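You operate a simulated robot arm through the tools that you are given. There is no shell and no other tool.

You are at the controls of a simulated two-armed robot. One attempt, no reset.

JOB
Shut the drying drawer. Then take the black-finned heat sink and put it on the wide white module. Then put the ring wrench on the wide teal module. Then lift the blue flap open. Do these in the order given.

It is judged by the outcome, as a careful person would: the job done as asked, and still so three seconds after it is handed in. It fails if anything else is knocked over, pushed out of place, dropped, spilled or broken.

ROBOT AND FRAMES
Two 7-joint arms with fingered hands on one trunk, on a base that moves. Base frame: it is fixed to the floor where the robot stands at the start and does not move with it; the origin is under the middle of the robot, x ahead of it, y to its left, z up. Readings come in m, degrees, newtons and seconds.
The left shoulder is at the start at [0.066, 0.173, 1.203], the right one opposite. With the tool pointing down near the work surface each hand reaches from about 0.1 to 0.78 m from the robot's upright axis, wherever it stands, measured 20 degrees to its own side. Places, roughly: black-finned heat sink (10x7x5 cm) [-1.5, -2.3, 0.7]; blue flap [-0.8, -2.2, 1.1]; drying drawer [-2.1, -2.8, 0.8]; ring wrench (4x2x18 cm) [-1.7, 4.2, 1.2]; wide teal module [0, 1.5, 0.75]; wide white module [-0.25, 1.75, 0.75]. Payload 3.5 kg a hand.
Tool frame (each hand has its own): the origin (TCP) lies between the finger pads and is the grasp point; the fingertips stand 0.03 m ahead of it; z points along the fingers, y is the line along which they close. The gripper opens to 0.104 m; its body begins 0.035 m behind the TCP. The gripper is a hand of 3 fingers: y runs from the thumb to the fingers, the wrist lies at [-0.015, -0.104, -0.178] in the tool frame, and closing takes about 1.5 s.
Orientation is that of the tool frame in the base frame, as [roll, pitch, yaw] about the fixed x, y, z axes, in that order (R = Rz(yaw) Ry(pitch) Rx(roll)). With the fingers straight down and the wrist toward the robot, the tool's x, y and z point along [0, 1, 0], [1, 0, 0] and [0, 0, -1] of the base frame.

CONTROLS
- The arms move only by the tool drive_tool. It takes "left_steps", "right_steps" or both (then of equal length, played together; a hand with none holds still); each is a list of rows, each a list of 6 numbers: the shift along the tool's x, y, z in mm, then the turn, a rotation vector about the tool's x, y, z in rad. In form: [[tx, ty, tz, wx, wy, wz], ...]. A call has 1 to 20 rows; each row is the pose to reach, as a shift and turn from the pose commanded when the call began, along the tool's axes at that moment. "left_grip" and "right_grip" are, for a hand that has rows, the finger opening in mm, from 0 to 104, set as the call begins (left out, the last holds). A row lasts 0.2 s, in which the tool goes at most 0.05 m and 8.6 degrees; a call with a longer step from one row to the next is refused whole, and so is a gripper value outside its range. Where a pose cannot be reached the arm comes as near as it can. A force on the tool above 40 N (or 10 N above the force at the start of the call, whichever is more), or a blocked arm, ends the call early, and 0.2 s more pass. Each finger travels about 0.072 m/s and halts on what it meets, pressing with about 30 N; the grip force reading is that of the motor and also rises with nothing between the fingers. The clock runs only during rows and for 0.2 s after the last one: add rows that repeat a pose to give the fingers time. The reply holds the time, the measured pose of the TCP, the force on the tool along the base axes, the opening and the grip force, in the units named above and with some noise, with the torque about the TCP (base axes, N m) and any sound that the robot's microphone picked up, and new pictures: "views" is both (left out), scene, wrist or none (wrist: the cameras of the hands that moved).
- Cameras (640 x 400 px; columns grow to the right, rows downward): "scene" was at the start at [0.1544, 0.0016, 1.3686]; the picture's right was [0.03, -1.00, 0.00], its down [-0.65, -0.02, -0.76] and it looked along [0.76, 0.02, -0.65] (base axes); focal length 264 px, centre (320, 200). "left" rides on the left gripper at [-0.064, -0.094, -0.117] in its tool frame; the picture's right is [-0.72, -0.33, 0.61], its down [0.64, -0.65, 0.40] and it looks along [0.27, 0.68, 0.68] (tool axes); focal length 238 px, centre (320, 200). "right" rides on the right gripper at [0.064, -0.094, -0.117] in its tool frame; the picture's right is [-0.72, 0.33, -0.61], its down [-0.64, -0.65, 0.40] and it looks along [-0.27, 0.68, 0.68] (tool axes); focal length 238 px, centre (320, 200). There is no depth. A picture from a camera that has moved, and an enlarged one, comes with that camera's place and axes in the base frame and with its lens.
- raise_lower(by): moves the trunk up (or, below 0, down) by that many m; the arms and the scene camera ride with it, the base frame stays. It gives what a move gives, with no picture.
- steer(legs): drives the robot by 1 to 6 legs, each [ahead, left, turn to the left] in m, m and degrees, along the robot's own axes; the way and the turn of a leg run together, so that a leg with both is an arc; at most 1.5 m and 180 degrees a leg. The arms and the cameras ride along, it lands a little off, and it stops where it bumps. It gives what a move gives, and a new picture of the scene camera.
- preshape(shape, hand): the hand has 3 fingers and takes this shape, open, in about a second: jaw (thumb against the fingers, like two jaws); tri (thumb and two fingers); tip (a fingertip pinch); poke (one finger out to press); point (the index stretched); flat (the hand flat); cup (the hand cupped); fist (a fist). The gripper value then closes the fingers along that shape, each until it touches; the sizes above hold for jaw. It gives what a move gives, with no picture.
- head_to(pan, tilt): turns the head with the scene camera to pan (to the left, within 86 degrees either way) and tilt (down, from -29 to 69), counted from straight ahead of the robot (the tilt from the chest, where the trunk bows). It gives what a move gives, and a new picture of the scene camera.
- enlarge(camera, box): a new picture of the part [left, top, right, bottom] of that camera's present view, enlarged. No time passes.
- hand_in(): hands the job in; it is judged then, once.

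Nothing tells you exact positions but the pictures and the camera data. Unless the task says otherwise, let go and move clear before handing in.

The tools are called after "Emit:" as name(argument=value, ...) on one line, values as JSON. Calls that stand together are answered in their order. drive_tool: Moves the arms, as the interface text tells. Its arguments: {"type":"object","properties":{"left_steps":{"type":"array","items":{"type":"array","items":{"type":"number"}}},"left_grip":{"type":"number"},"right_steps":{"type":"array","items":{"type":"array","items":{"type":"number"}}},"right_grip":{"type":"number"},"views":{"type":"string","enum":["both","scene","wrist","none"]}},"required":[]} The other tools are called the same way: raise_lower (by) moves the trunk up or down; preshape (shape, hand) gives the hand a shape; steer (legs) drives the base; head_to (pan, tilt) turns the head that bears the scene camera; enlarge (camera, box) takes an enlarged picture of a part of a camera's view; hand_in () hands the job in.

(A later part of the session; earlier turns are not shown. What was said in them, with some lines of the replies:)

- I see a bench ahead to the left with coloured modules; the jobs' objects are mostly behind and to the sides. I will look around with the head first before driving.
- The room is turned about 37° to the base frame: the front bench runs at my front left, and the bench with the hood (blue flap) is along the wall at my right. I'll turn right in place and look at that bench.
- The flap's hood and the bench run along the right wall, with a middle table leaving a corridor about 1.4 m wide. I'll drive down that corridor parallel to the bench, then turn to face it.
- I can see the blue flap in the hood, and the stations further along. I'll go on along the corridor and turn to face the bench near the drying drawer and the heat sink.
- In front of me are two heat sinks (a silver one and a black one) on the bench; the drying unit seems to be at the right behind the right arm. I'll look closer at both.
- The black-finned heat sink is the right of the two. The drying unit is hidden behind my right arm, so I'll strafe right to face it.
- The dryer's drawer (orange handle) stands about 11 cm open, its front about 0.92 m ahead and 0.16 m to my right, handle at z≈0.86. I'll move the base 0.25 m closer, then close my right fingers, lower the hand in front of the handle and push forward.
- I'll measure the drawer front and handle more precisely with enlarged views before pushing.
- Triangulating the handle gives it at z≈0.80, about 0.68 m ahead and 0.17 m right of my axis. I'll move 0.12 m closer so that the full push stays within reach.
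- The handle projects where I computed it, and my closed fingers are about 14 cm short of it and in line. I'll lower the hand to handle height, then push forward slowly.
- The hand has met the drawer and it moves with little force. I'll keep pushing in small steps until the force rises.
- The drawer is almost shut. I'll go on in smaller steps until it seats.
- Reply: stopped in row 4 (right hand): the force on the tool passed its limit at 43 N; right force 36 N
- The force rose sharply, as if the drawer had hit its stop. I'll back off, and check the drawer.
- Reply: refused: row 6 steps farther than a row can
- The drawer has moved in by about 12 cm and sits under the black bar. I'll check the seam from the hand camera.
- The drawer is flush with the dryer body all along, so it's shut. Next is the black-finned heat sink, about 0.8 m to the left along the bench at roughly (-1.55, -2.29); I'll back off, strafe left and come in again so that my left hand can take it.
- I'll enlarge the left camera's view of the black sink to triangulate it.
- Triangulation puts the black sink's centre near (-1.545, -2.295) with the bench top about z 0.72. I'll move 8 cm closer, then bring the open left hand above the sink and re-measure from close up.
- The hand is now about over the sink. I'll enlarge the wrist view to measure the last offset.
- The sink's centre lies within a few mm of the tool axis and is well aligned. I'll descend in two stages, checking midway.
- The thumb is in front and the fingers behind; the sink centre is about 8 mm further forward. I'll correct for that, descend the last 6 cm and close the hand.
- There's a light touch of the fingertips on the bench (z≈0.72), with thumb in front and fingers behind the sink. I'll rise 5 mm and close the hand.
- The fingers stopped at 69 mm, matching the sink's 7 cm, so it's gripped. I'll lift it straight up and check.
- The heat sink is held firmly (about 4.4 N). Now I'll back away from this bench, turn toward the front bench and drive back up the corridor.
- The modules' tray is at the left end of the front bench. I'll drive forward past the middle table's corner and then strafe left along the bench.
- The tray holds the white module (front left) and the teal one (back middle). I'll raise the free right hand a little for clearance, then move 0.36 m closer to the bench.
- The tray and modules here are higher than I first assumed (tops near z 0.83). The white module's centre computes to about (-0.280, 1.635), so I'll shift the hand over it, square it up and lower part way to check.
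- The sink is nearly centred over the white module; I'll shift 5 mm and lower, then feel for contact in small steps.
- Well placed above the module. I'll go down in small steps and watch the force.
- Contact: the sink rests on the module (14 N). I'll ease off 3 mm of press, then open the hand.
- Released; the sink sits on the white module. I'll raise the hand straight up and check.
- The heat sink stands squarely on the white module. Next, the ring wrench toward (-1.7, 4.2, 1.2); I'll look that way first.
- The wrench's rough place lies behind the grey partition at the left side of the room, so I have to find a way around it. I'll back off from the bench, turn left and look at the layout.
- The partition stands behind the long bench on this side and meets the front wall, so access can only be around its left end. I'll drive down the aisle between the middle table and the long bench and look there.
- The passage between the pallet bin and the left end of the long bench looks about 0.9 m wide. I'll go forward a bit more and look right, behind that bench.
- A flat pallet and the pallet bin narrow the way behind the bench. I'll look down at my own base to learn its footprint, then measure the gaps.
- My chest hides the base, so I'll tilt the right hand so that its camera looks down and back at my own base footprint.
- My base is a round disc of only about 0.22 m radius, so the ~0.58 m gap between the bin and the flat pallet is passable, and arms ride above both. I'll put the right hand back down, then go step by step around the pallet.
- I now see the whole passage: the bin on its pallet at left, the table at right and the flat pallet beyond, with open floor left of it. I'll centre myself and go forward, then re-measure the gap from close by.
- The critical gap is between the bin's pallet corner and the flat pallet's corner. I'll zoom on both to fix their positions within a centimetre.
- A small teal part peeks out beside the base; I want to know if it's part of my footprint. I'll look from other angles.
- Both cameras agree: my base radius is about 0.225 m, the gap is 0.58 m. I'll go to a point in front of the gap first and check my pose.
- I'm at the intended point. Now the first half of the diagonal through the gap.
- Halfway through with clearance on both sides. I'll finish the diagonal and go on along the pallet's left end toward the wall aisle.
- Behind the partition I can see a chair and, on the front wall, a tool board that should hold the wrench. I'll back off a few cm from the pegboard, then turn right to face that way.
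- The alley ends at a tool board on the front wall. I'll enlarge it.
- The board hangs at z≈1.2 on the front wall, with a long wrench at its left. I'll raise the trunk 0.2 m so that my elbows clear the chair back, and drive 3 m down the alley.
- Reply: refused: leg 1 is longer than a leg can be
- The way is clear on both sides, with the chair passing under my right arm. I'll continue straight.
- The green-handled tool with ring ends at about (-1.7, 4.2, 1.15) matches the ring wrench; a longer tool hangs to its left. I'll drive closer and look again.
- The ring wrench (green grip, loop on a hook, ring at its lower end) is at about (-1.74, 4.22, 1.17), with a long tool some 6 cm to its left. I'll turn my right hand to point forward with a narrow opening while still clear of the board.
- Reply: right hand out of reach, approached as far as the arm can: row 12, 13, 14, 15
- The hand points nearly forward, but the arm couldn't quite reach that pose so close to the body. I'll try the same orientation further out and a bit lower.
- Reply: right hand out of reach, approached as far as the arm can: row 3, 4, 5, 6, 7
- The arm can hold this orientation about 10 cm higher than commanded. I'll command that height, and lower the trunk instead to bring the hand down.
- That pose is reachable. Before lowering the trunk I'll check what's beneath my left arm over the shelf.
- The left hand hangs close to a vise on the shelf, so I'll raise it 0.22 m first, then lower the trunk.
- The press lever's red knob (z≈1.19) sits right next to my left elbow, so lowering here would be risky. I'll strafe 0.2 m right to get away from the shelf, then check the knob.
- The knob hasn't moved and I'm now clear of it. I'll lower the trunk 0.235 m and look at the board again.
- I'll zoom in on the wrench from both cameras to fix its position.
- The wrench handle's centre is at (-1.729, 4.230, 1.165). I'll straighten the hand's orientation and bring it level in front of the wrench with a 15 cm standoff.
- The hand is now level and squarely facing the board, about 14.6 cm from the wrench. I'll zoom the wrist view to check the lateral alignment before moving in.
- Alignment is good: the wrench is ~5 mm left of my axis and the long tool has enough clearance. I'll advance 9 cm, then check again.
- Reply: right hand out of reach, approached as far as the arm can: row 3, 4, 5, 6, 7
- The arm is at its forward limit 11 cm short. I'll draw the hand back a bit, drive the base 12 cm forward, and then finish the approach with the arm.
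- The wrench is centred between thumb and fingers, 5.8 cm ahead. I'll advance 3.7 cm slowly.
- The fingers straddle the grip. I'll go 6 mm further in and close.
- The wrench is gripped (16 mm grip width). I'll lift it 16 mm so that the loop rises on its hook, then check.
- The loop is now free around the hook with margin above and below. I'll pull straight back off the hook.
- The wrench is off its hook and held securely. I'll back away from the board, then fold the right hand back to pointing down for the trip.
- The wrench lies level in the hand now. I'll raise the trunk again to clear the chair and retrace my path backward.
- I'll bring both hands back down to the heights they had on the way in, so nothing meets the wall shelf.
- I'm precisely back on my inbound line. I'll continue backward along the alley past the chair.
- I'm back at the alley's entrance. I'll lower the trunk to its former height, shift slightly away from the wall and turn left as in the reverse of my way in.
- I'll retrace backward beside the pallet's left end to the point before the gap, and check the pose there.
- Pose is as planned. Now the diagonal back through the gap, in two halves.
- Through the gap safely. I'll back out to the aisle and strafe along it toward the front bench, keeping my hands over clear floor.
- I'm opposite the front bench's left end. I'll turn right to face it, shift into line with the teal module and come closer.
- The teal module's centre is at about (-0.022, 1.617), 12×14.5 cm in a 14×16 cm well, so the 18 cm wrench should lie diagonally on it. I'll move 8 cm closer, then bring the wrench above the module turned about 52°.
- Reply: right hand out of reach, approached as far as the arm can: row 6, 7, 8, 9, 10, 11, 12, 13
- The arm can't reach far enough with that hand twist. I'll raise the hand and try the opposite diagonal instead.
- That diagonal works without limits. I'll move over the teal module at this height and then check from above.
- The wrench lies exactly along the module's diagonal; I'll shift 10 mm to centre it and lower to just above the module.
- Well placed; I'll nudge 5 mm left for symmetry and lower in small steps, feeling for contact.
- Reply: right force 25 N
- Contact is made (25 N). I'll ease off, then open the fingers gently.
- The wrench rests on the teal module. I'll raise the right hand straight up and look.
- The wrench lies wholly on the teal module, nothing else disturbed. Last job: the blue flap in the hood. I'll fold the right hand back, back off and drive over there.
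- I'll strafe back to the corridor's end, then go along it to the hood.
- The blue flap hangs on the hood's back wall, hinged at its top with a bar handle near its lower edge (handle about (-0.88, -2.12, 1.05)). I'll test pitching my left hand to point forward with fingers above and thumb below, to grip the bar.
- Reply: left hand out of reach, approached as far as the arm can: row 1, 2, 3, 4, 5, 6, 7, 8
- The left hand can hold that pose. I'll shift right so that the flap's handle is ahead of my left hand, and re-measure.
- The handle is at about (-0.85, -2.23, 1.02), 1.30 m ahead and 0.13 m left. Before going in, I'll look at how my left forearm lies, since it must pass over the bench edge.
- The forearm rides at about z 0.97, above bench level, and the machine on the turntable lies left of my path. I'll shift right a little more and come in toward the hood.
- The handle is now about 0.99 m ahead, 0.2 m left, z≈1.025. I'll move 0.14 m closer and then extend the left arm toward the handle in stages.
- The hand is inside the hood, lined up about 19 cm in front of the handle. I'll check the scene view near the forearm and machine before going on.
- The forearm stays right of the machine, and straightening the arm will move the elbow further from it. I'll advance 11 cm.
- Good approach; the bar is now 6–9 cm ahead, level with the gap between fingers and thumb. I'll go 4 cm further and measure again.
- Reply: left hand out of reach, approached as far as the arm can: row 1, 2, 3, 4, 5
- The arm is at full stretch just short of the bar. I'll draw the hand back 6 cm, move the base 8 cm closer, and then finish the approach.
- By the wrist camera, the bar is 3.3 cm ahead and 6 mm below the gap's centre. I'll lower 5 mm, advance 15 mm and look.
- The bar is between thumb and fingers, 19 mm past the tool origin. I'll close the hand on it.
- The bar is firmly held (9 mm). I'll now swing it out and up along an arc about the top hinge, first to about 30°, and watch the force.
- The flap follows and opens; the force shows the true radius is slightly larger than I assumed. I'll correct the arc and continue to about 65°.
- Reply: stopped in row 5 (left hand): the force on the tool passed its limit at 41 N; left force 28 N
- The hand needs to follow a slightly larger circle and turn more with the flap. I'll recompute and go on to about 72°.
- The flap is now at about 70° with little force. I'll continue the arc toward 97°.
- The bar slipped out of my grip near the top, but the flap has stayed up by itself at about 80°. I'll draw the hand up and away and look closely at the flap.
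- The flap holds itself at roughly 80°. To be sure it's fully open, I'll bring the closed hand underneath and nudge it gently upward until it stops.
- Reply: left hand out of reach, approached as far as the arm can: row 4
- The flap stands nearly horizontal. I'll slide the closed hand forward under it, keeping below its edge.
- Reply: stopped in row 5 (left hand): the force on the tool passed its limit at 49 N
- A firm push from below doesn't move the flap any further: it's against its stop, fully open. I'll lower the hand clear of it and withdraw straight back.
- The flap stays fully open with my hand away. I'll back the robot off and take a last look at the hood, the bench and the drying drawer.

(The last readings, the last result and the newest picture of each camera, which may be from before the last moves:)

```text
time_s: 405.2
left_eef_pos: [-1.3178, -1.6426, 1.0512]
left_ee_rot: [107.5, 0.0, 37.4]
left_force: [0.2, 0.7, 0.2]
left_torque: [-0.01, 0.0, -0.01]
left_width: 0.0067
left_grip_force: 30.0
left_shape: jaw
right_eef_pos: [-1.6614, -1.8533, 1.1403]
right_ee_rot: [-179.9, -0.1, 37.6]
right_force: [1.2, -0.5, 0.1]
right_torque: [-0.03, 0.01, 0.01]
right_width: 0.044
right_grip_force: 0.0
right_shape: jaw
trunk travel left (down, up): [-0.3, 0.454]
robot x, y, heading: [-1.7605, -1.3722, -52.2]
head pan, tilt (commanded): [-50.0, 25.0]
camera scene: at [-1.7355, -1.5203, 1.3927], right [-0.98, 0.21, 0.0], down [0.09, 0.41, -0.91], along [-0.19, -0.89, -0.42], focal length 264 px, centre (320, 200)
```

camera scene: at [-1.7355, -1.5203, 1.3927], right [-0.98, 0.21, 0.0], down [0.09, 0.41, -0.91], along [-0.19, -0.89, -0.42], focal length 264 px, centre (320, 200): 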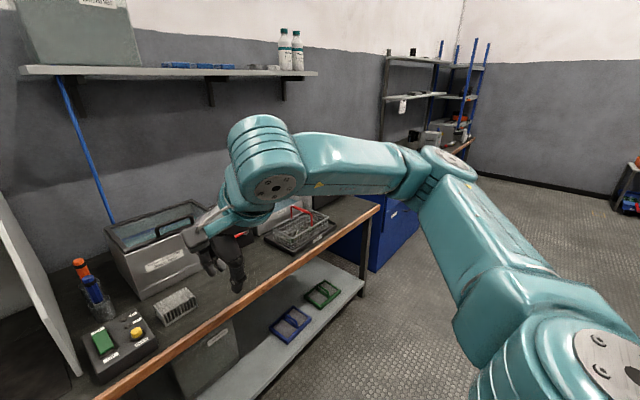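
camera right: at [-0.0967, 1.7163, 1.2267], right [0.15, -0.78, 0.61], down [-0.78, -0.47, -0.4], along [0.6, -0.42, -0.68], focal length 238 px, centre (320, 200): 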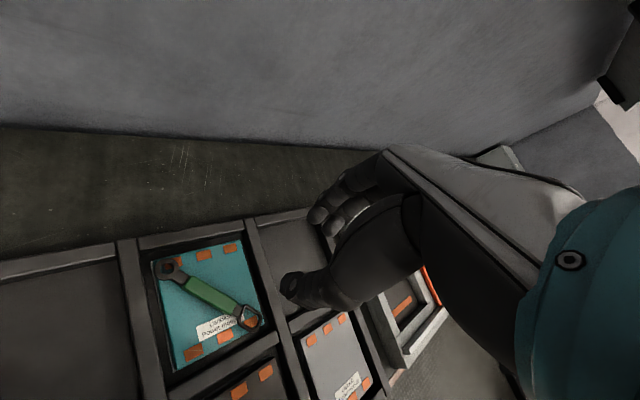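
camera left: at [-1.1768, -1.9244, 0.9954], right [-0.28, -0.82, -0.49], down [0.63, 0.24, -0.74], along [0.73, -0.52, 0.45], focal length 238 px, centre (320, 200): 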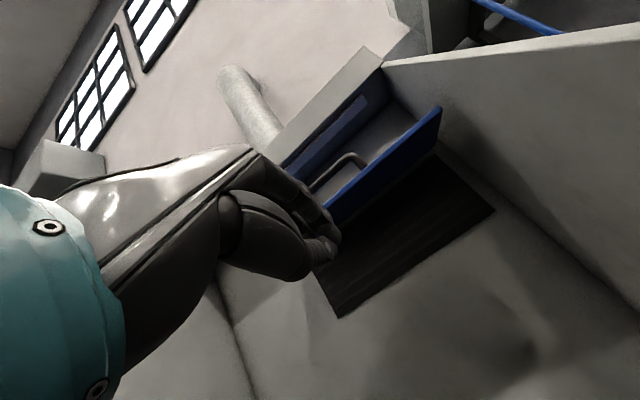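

The flap is open, and the hood, machine and bench items stand as before. I'll turn a little to confirm the drying drawer, which my arm hides, is still shut.

Emit:
steer(legs=[[0, 0, -50]])

Emit:
head_to(pan=0, tilt=25)

Emit:
enlarge(camera="scene", box=[220, 100, 420, 250])

```text
time_s: 407.8
left_eef_pos: [-1.6789, -1.885, 1.0514]
left_ee_rot: [107.4, 0.0, -12.5]
left_force: [0.4, 0.1, 0.8]
left_torque: [0.0, 0.0, 0.0]
left_width: 0.0064
left_grip_force: 30.0
left_shape: jaw
right_eef_pos: [-2.0631, -1.7588, 1.1394]
right_ee_rot: [-179.9, 0.0, -12.4]
right_force: [0.0, 0.8, -0.9]
right_torque: [0.0, 0.02, -0.03]
right_width: 0.044
right_grip_force: 0.0
right_shape: jaw
trunk travel left (down, up): [-0.3, 0.454]
robot x, y, heading: [-1.7607, -1.3759, -102.3]
head pan, tilt (commanded): [-50.0, 25.0]
camera scene: at [-1.8545, -1.4864, 1.3927], right [-0.47, 0.88, 0.0], down [0.37, 0.2, -0.91], along [-0.8, -0.43, -0.42], focal length 264 px, centre (320, 200)
```

scene: 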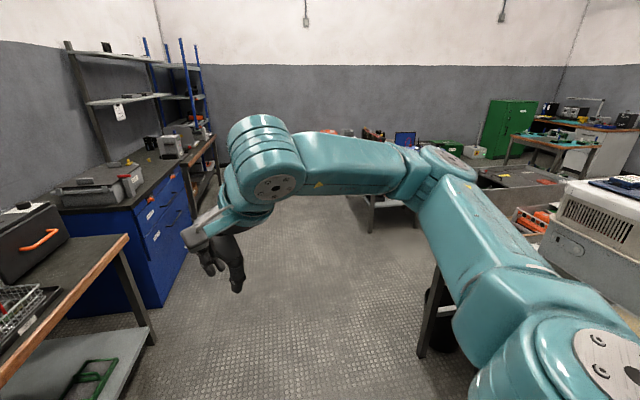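

```text
time_s: 409.0
left_eef_pos: [-1.6797, -1.8859, 1.051]
left_ee_rot: [107.4, 0.0, -12.5]
left_force: [-0.1, -0.6, -0.1]
left_torque: [0.0, -0.02, 0.02]
left_width: 0.0065
left_grip_force: 30.0
left_shape: jaw
right_eef_pos: [-2.0642, -1.7597, 1.1392]
right_ee_rot: [180.0, -0.1, -12.4]
right_force: [1.3, 0.0, 0.4]
right_torque: [-0.02, -0.02, 0.02]
right_width: 0.0436
right_grip_force: 0.0
right_shape: jaw
trunk travel left (down, up): [-0.3, 0.454]
robot x, y, heading: [-1.7648, -1.3724, -102.1]
head pan, tilt (commanded): [0.0, 25.0]
camera scene: at [-1.7923, -1.5333, 1.3927], right [-0.98, 0.21, 0.0], down [0.09, 0.41, -0.91], along [-0.19, -0.89, -0.42], focal length 264 px, centre (320, 200)
```

scene: 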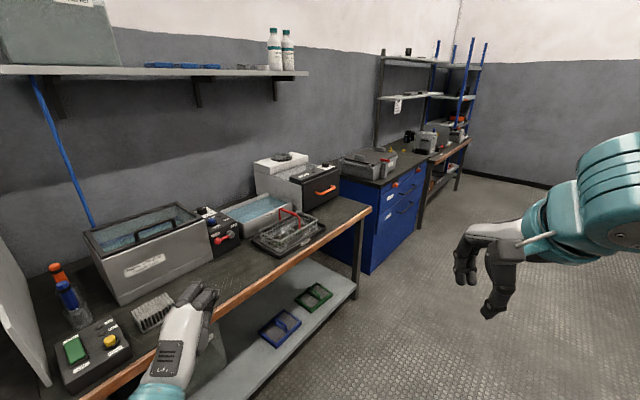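

```text
2.67 times, centred on (320, 175) of scene
camera zoom: at [-1.7923, -1.5333, 1.3927], right [-0.98, 0.21, 0.0], down [0.09, 0.41, -0.91], along [-0.19, -0.89, -0.42], focal length 703 px, centre (320, 267)
```

zoom: 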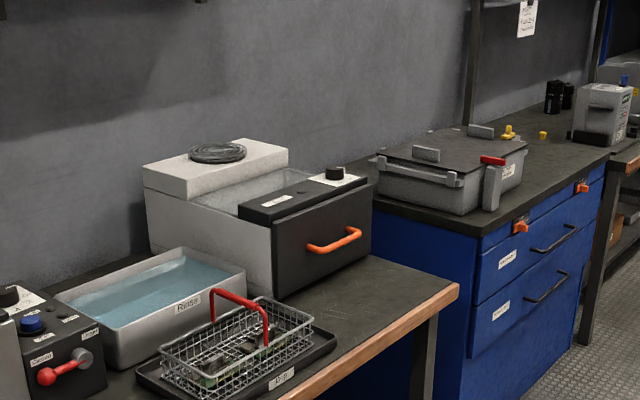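

All four jobs check out. The drying drawer is shut flush, the black-finned sink was centred on the white module, the wrench lay flat on the teal module, and the blue flap is open against its stop. Both hands are empty and clear, so I'm handing in.

Emit:
hand_in()

```text
The job is handed in.
```

The job is handed in; all four steps were done in the order you gave. I saw no sign of anything else being knocked, moved or dropped.

1. **Drying drawer:** I pushed it shut until it hit its stop. It was still flush in my last look.
2. **Black-finned heat sink:** it sits squarely in the middle of the wide white module. I last saw it there before going to the flap, and did not look again.
3. **Ring wrench:** it came off its hook on the tool board behind the partition. It lies flat, diagonally, on the wide teal module. I also last saw this before going to the flap.
4. **Blue flap:** it is open to about 80°, close to horizontal. The bar slipped from my grip near the top, but the flap stayed up by itself. A firm push from below did not move it further, so I take that to be its stop.

Both hands were empty and clear when I handed in.
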